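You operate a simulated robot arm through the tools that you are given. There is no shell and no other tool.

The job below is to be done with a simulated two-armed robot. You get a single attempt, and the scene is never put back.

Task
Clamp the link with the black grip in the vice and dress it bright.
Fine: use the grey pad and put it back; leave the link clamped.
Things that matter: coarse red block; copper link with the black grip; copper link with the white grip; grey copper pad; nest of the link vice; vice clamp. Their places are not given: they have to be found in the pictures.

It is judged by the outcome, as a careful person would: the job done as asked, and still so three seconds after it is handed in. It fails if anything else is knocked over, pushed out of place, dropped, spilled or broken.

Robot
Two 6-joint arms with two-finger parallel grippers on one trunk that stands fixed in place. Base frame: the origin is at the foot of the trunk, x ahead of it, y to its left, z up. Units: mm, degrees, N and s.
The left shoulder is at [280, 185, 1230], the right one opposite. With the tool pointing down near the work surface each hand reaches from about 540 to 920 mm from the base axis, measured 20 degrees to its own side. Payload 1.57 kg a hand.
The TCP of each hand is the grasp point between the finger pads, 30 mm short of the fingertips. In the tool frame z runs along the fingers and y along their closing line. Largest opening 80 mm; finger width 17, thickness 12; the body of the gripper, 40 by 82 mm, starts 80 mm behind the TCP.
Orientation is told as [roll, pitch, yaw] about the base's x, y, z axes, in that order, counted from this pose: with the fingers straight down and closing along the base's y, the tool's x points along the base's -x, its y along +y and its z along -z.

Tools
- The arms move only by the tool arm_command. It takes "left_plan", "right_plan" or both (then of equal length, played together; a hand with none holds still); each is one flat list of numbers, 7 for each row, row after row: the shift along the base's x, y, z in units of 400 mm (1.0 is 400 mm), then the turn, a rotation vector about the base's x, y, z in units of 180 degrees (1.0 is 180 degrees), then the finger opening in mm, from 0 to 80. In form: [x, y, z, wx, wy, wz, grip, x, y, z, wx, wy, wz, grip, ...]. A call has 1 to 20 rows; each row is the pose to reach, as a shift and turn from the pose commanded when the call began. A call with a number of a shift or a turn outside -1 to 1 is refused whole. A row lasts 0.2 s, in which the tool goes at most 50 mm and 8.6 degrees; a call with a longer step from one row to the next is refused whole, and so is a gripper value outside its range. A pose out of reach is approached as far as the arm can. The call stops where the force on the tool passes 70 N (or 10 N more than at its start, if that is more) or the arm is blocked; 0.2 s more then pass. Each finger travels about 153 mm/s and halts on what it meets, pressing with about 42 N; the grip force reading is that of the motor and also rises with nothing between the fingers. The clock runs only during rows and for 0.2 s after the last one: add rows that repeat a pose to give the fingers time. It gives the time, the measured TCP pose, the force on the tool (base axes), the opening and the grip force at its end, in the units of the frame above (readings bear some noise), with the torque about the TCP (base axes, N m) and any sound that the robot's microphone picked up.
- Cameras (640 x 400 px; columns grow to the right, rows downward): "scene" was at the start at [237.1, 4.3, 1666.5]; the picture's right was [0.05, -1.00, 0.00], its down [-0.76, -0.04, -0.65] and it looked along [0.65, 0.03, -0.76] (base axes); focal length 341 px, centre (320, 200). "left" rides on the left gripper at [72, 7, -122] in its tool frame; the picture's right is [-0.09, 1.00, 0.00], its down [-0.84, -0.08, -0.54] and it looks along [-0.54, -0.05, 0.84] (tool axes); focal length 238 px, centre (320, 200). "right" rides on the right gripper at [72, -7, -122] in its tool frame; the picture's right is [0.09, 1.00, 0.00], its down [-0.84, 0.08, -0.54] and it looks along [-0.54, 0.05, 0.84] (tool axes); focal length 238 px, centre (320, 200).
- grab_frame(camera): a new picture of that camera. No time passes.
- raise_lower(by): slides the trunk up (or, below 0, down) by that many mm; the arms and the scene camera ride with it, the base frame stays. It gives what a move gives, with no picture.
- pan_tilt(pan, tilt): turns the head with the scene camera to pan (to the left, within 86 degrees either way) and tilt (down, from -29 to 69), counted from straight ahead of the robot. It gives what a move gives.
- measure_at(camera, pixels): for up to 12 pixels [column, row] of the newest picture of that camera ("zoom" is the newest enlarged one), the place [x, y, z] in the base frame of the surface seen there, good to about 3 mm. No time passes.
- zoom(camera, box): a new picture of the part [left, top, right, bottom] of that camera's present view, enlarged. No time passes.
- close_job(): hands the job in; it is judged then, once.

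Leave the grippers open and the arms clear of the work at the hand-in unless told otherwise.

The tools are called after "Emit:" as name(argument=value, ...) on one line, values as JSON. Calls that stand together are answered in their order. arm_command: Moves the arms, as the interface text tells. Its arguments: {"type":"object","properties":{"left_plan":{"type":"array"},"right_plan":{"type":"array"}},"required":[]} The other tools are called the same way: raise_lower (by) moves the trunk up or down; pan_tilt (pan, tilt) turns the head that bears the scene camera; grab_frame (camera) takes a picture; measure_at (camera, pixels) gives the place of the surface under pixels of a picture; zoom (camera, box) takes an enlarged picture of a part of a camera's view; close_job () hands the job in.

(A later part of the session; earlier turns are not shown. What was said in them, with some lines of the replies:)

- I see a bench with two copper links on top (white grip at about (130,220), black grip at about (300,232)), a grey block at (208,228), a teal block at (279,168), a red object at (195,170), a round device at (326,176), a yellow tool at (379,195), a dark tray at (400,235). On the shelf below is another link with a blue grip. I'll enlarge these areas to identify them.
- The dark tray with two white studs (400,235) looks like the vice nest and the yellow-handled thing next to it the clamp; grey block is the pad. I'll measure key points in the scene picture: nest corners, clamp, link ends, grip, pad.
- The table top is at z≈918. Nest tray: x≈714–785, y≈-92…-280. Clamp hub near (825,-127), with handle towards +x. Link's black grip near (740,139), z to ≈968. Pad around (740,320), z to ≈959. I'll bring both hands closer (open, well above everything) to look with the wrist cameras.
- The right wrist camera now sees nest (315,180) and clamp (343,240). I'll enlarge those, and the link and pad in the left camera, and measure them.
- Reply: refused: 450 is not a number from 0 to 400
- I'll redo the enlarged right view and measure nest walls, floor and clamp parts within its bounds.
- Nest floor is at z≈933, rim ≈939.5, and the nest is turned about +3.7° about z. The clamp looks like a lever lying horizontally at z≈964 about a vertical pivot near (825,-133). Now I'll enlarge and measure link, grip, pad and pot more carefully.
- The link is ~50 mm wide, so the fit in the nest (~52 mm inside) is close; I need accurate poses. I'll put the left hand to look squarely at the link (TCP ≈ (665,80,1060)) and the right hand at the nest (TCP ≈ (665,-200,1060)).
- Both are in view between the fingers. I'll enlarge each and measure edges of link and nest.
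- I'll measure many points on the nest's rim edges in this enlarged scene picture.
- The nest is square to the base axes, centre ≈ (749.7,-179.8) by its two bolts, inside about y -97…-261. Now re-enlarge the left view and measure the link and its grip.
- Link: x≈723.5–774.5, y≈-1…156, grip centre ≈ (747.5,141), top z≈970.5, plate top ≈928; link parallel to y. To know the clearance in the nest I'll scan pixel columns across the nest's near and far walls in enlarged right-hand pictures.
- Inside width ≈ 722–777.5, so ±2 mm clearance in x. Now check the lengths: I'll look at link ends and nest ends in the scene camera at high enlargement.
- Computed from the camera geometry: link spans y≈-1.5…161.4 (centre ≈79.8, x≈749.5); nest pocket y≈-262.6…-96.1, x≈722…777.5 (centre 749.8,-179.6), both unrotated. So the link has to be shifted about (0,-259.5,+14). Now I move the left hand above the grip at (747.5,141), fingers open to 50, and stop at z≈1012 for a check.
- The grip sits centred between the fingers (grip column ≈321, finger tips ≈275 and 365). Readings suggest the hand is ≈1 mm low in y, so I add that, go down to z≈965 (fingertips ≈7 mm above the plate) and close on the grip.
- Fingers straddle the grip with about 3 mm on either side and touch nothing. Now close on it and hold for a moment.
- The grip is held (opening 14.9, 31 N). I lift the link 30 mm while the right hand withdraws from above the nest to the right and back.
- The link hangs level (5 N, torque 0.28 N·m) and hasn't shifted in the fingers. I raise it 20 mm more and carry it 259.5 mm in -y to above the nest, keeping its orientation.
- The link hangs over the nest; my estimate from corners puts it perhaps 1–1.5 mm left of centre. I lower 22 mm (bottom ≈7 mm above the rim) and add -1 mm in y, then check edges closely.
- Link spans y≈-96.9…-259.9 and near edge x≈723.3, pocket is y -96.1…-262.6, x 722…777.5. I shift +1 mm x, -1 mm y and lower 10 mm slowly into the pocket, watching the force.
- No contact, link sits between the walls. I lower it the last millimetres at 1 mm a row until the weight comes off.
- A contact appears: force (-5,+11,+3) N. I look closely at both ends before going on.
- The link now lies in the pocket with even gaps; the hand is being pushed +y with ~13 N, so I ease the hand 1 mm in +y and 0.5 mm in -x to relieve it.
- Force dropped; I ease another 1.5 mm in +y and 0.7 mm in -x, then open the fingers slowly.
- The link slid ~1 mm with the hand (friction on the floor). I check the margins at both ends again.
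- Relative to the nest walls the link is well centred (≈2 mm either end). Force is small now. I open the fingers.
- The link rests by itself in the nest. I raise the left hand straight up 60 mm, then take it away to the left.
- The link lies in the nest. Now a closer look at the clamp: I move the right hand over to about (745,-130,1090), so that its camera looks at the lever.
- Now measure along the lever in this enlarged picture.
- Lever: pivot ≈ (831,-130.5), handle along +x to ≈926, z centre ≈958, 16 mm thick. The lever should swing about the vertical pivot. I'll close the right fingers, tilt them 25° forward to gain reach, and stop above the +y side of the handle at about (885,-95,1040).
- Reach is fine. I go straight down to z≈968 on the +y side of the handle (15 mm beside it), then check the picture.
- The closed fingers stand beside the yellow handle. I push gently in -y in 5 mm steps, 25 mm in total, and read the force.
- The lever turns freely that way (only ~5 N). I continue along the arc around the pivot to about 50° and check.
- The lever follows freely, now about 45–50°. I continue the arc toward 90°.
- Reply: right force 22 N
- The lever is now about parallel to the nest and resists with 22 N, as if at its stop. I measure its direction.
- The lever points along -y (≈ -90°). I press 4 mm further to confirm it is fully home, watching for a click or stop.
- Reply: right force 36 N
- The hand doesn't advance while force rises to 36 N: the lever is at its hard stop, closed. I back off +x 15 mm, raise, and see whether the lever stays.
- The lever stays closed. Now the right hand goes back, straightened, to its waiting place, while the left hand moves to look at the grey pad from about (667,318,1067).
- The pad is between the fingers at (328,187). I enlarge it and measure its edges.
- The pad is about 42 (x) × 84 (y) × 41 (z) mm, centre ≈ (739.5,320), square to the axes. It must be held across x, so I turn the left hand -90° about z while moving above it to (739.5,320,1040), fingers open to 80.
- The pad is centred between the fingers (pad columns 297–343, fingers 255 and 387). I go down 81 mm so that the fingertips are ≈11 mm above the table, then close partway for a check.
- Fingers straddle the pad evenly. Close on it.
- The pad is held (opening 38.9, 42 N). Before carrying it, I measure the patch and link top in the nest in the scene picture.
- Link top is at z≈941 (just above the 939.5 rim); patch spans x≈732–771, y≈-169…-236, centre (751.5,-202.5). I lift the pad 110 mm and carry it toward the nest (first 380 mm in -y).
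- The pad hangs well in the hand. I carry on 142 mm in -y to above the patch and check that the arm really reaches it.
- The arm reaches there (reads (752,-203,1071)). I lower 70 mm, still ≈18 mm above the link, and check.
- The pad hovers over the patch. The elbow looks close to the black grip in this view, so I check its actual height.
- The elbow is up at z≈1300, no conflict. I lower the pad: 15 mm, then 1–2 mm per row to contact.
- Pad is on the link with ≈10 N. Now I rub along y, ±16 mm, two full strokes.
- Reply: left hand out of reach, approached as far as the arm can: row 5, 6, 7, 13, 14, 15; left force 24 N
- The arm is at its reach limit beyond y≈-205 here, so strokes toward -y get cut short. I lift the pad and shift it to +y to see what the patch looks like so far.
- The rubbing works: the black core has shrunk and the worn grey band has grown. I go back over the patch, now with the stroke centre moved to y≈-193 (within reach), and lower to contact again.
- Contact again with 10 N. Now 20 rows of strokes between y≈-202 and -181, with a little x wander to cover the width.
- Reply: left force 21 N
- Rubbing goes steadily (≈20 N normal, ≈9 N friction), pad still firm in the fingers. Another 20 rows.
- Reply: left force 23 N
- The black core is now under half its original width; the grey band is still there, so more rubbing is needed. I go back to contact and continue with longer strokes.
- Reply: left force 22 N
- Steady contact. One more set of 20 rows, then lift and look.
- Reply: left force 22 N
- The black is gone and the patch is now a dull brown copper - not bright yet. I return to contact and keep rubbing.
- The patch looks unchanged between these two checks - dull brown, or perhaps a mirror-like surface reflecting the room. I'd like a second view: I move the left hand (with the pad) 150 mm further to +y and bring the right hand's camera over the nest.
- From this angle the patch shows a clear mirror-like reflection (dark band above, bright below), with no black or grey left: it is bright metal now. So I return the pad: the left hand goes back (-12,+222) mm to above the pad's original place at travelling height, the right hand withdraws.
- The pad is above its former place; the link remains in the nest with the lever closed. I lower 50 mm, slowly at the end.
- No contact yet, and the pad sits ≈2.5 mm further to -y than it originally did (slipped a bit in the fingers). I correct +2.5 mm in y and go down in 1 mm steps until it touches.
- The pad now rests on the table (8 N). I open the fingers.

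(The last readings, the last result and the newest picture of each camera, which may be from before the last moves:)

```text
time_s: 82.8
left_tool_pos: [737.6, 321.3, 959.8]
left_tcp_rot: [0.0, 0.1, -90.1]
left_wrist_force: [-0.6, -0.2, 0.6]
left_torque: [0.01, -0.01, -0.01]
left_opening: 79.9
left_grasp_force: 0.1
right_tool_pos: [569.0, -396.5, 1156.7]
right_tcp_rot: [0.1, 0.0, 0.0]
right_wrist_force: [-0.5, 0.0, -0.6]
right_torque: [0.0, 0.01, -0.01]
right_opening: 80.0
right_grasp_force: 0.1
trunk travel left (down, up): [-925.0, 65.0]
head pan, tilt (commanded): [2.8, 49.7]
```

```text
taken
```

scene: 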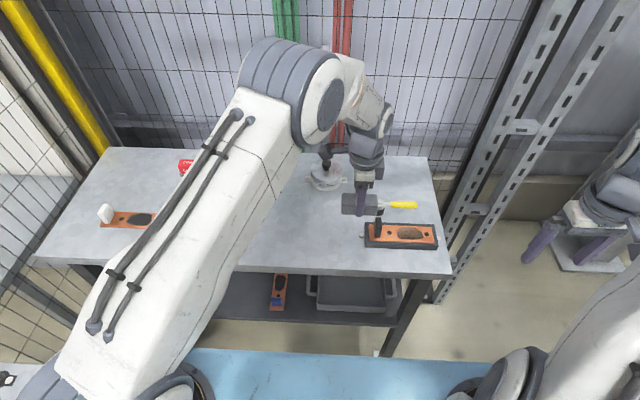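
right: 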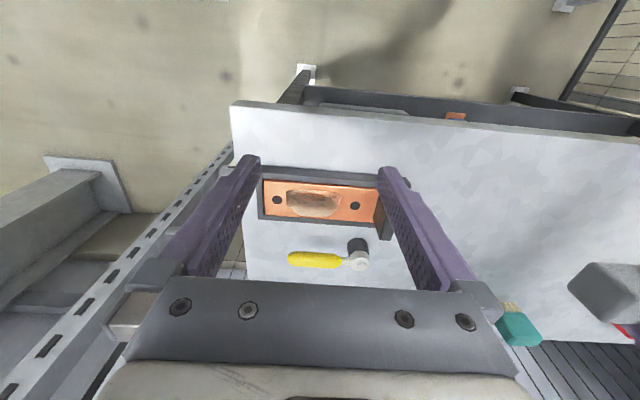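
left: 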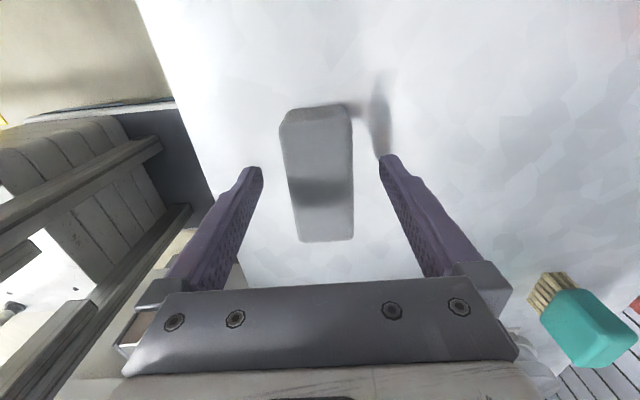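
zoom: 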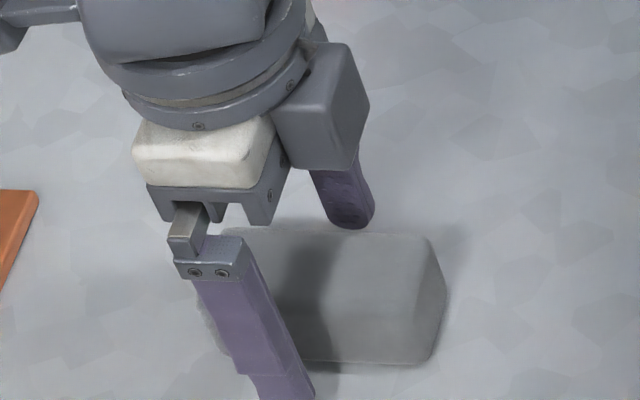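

The pad is free and back in place (its right edge again at ≈445 in this view, as before). I raise the left hand straight up, then retreat and turn it back.

Emit:
arm_command(left_plan=[0, 0, 0.1, 0, 0, 0, 80, 0, 0, 0.2, 0, 0, 0, 80, 0, 0, 0.3, 0, 0, 0, 80, -0.03, -0.01, 0.33, 0, 0, 0.045, 80, -0.06, -0.02, 0.36, 0, 0, 0.09, 80, -0.09, -0.03, 0.39, 0, 0, 0.135, 80, -0.12, -0.04, 0.42, 0, 0, 0.18, 80, -0.15, -0.05, 0.45, 0, 0, 0.225, 80, -0.18, -0.06, 0.48, 0, 0, 0.27, 80, -0.21, -0.07, 0.5, 0, 0, 0.315, 80, -0.24, -0.08, 0.52, 0, 0, 0.36, 80, -0.27, -0.09, 0.54, 0, 0, 0.405, 80, -0.3, -0.1, 0.56, 0, 0, 0.45, 80, -0.32, -0.1, 0.58, 0, 0, 0.5, 80])

Emit:
grab_frame(camera="scene")

Emit:
zoom(camera="scene", box=[345, 175, 473, 255])

Emit:
grab_frame(camera="left")

Emit:
grab_frame(camera="right")

```text
refused: row 14 steps farther than a row can; nothing moved
```

```text
taken
```

scene: 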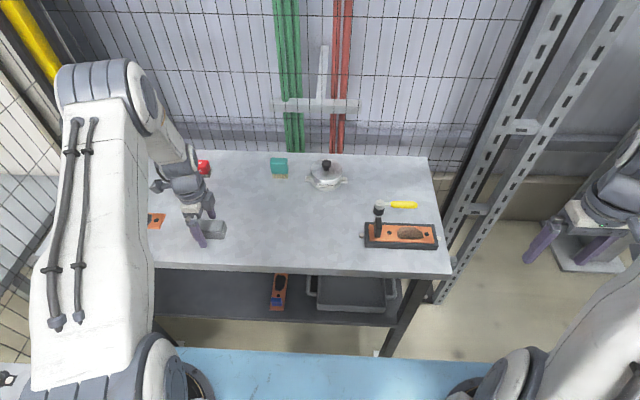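

```text
5.00 times, centred on (409, 215) of scene
```

zoom: 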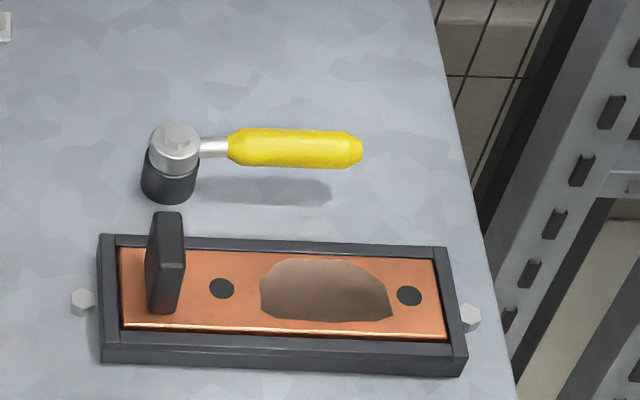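

```text
taken
```

left: 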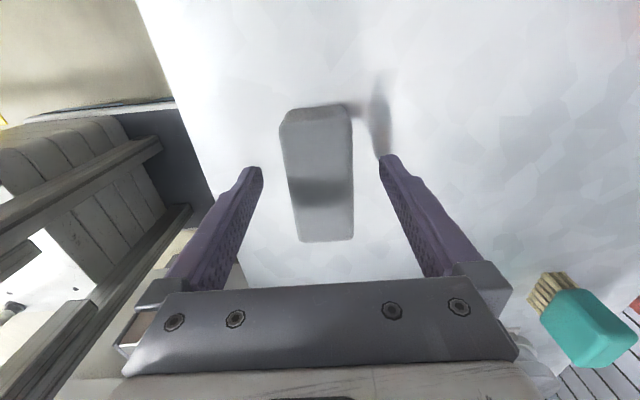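

```text
taken
```

right: 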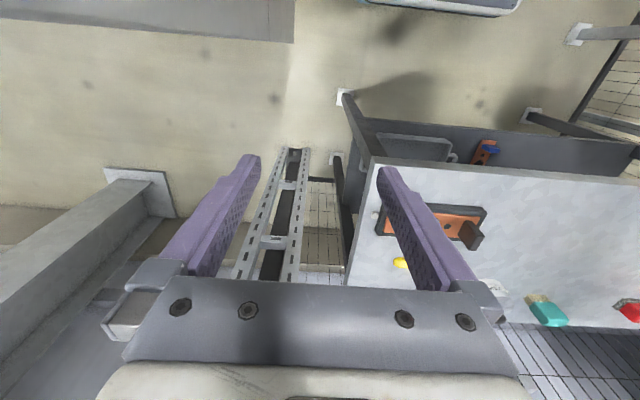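

That call was refused because its last turn step was too large (9°); nothing moved. I repeat it with an extra row.

Emit:
arm_command(left_plan=[0, 0, 0.1, 0, 0, 0, 80, 0, 0, 0.2, 0, 0, 0, 80, 0, 0, 0.3, 0, 0, 0, 80, -0.03, -0.01, 0.33, 0, 0, 0.045, 80, -0.06, -0.02, 0.36, 0, 0, 0.09, 80, -0.09, -0.03, 0.39, 0, 0, 0.135, 80, -0.12, -0.04, 0.42, 0, 0, 0.18, 80, -0.15, -0.05, 0.45, 0, 0, 0.225, 80, -0.18, -0.06, 0.48, 0, 0, 0.27, 80, -0.21, -0.07, 0.5, 0, 0, 0.315, 80, -0.24, -0.08, 0.52, 0, 0, 0.36, 80, -0.27, -0.09, 0.54, 0, 0, 0.405, 80, -0.3, -0.1, 0.56, 0, 0, 0.45, 80, -0.32, -0.1, 0.58, 0, 0, 0.475, 80, -0.32, -0.1, 0.58, 0, 0, 0.5, 80])

Emit:
grab_frame(camera="scene")

Emit:
zoom(camera="scene", box=[176, 205, 240, 245])

Emit:
grab_frame(camera="left")

```text
time_s: 86.0
left_tool_pos: [610.2, 282.1, 1191.1]
left_tcp_rot: [0.0, -0.1, 0.1]
left_wrist_force: [0.2, -0.6, -0.7]
left_torque: [-0.03, 0.0, 0.0]
left_opening: 80.1
left_grasp_force: 0.0
right_tool_pos: [568.5, -398.1, 1156.3]
right_tcp_rot: [0.1, 0.0, 0.0]
right_wrist_force: [-1.2, -0.4, -0.4]
right_torque: [0.0, 0.03, 0.01]
right_opening: 79.8
right_grasp_force: 0.0
trunk travel left (down, up): [-925.0, 65.0]
head pan, tilt (commanded): [2.8, 49.7]
```

```text
taken
```

scene: 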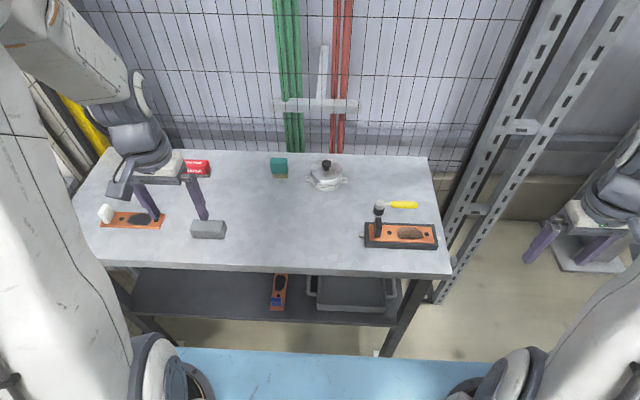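

```text
10.00 times, centred on (208, 225) of scene
```

zoom: 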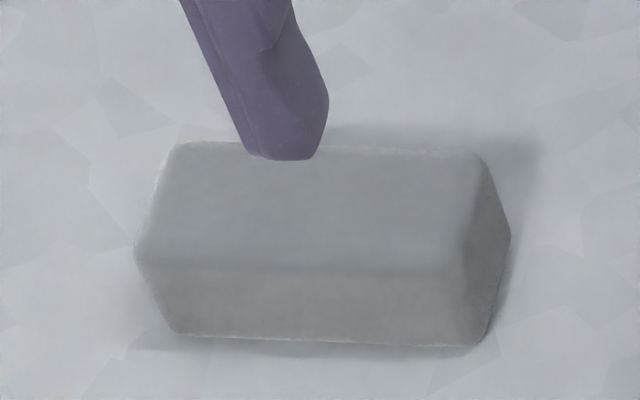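

```text
taken
```

left: 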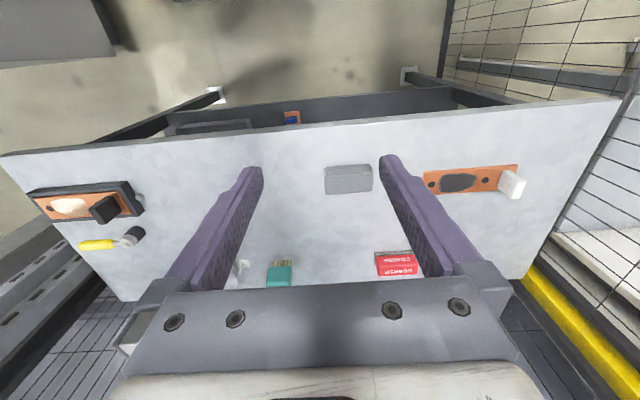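

The pad is exactly where it was, both hands are clear, and from this new angle the patch at (70,207) gleams nearly white. To be sure that the lever really clamps (it gave no sound), I'll do a gentle tug test on the black grip: left hand back over it at (748,-118,1040), fingers at 40.

Emit:
arm_command(left_plan=[0.03, -0.1, -0.02, 0, 0, 0, 60, 0.07, -0.2, -0.05, 0, 0, 0, 40, 0.105, -0.3, -0.08, 0, 0, 0, 40, 0.14, -0.4, -0.12, 0, 0, 0, 40, 0.175, -0.5, -0.16, 0, 0, 0, 40, 0.21, -0.6, -0.2, 0, 0, 0, 40, 0.245, -0.7, -0.24, 0, 0, 0, 40, 0.28, -0.8, -0.28, 0, 0, 0, 40, 0.315, -0.9, -0.33, 0, 0, 0, 40, 0.345, -0.9975, -0.3775, 0, 0, 0, 40, 0.345, -0.9975, -0.3775, 0, 0, 0, 40])

Emit:
grab_frame(camera="left")

Emit:
zoom(camera="scene", box=[345, 185, 457, 265])

```text
time_s: 88.4
left_tool_pos: [748.1, -117.8, 1040.0]
left_tcp_rot: [-0.1, 0.0, 0.0]
left_wrist_force: [-0.1, -0.8, 0.9]
left_torque: [0.02, 0.0, -0.04]
left_opening: 40.1
left_grasp_force: 0.0
right_tool_pos: [570.4, -397.7, 1156.0]
right_tcp_rot: [0.0, 0.0, 0.1]
right_wrist_force: [0.3, -1.1, -1.1]
right_torque: [0.03, -0.03, 0.01]
right_opening: 80.3
right_grasp_force: 0.0
trunk travel left (down, up): [-925.0, 65.0]
head pan, tilt (commanded): [2.8, 49.7]
```

```text
taken
```

left: 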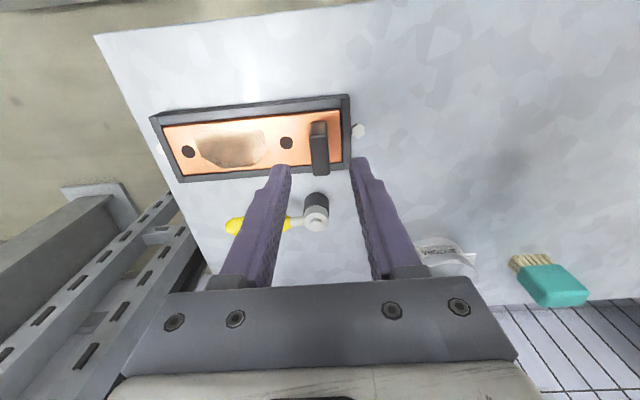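

```text
5.00 times, centred on (401, 225) of scene
```

zoom: 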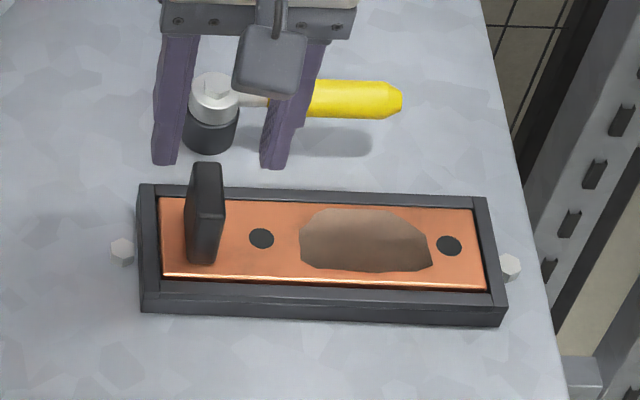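

The grip is centred between the fingers. I go down 60 mm (fingertips ≈9 mm above the link) and close on the grip.

Emit:
arm_command(left_plan=[0, 0, -0.075, 0, 0, 0, 40, 0, 0, -0.15, 0, 0, 0, 40, 0, 0, -0.15, 0, 0, 0, 20, 0, 0, -0.15, 0, 0, 0, 10, 0, 0, -0.15, 0, 0, 0, 10])

Emit:
zoom(camera="scene", box=[345, 185, 457, 265])

```text
time_s: 89.6
left_tool_pos: [749.3, -118.4, 980.9]
left_tcp_rot: [0.0, 0.0, -0.1]
left_wrist_force: [0.1, 1.2, 0.6]
left_torque: [-0.02, -0.27, 0.02]
left_opening: 14.4
left_grasp_force: 30.8
right_tool_pos: [570.7, -398.1, 1156.5]
right_tcp_rot: [0.0, 0.0, 0.0]
right_wrist_force: [0.2, -0.4, -0.4]
right_torque: [-0.01, 0.02, -0.01]
right_opening: 80.1
right_grasp_force: 0.0
trunk travel left (down, up): [-925.0, 65.0]
head pan, tilt (commanded): [2.8, 49.7]
```

```text
5.00 times, centred on (401, 225) of scene
```

zoom: 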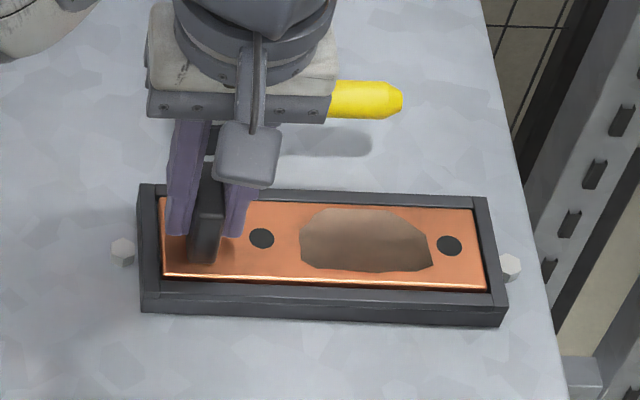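

Held. Now a small tug: 2.5 mm up in two rows, reading the force (the link alone weighs ≈5.5 N).

Emit:
arm_command(left_plan=[0, 0, 0.003, 0, 0, 0, 10, 0, 0, 0.00625, 0, 0, 0, 10])

```text
time_s: 90.2
left_tool_pos: [749.7, -119.0, 979.7]
left_tcp_rot: [0.0, 0.1, -0.1]
left_wrist_force: [6.4, -6.1, -16.0]
left_torque: [-0.1, -0.39, 0.02]
left_opening: 14.9
left_grasp_force: 31.0
right_tool_pos: [570.5, -398.5, 1154.2]
right_tcp_rot: [0.0, 0.2, 0.0]
right_wrist_force: [0.6, -0.3, -0.1]
right_torque: [0.0, 0.02, -0.02]
right_opening: 79.9
right_grasp_force: 0.1
trunk travel left (down, up): [-925.0, 65.0]
head pan, tilt (commanded): [2.8, 49.7]
```

The pull reads 16 N downward, three times the link's weight, with no rise: the link is firmly clamped. I relax, open, and lift the hand straight up, then retreat.

Emit:
arm_command(left_plan=[0, 0, -0.00625, 0, 0, 0, 10, 0, 0, -0.00625, 0, 0, 0, 20, 0, 0, -0.00625, 0, 0, 0, 40, 0, 0, -0.00625, 0, 0, 0, 40, 0, 0, 0.09, 0, 0, 0, 40, 0, 0, 0.18, 0, 0, 0, 40, -0.03, 0.1, 0.2, 0, 0, 0, 60, -0.06, 0.2, 0.23, 0, 0, 0, 80, -0.1, 0.3, 0.26, 0, 0, 0, 80, -0.14, 0.4, 0.3, 0, 0, 0, 80, -0.18, 0.5, 0.34, 0, 0, 0, 80, -0.22, 0.6, 0.38, 0, 0, 0, 80, -0.27, 0.7, 0.42, 0, 0, 0, 80, -0.32, 0.8, 0.46, 0, 0, 0, 80, -0.36, 0.85, 0.5, 0, 0, 0, 80])

Emit:
grab_frame(camera="scene")

Emit:
zoom(camera="scene", box=[345, 175, 473, 255])

Emit:
grab_frame(camera="left")

```text
time_s: 93.4
left_tool_pos: [605.3, 222.3, 1183.6]
left_tcp_rot: [0.0, 0.0, -0.1]
left_wrist_force: [-0.1, 0.1, -0.3]
left_torque: [-0.02, -0.01, -0.01]
left_opening: 79.9
left_grasp_force: 0.0
right_tool_pos: [569.7, -396.3, 1156.1]
right_tcp_rot: [0.0, -0.1, 0.0]
right_wrist_force: [0.2, -1.0, -0.4]
right_torque: [-0.01, 0.03, 0.03]
right_opening: 80.1
right_grasp_force: 0.0
trunk travel left (down, up): [-925.0, 65.0]
head pan, tilt (commanded): [2.8, 49.7]
```

```text
taken
```

scene: 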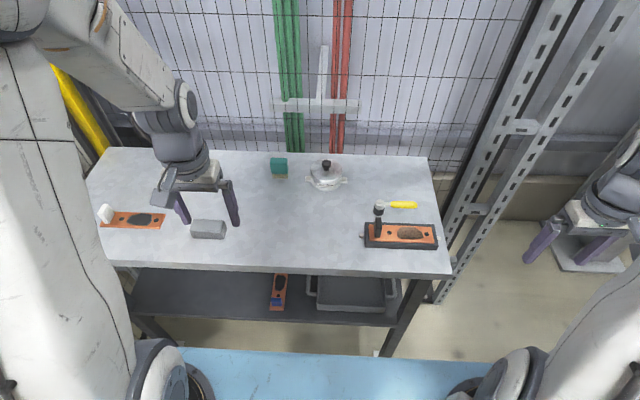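

```text
5.00 times, centred on (409, 215) of scene
```

zoom: 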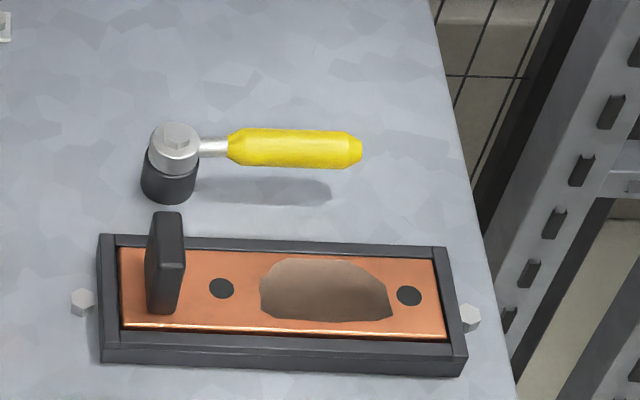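

```text
taken
```

left: 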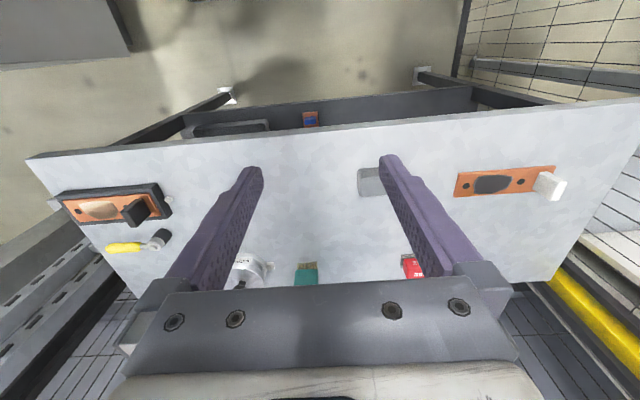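

The black-grip link sits clamped in the nest with the lever shut. Its patch is mirror-bright, the grey pad is back in its place, nothing else has moved, and both hands are open and clear. I hand the job in.

Emit:
close_job()

```text
The job is handed in.
```

The link with the black grip is clamped in the vice, and its dark patch has been rubbed bright with the grey pad. I've handed the job in.

- **Clamp:** the lever is closed against its stop. A gentle upward tug on the grip read 16 N, about three times the link's weight, and the link didn't lift.
- **Patch:** all the black and grey is gone. From the scene camera it looks brown, but from the wrist cameras it shows a clear mirror-like reflection. More rubbing made no further change, so I took it as fully bright.
- **Pad:** the grey pad is back where it started, judged from the pictures. It slipped about 2.5 mm in the fingers during rubbing, and I corrected for that when setting it down.
- **Everything else:** the coarse red block and the white-grip link were not touched, and nothing was knocked over or dropped. Both grippers are open and clear of the work.
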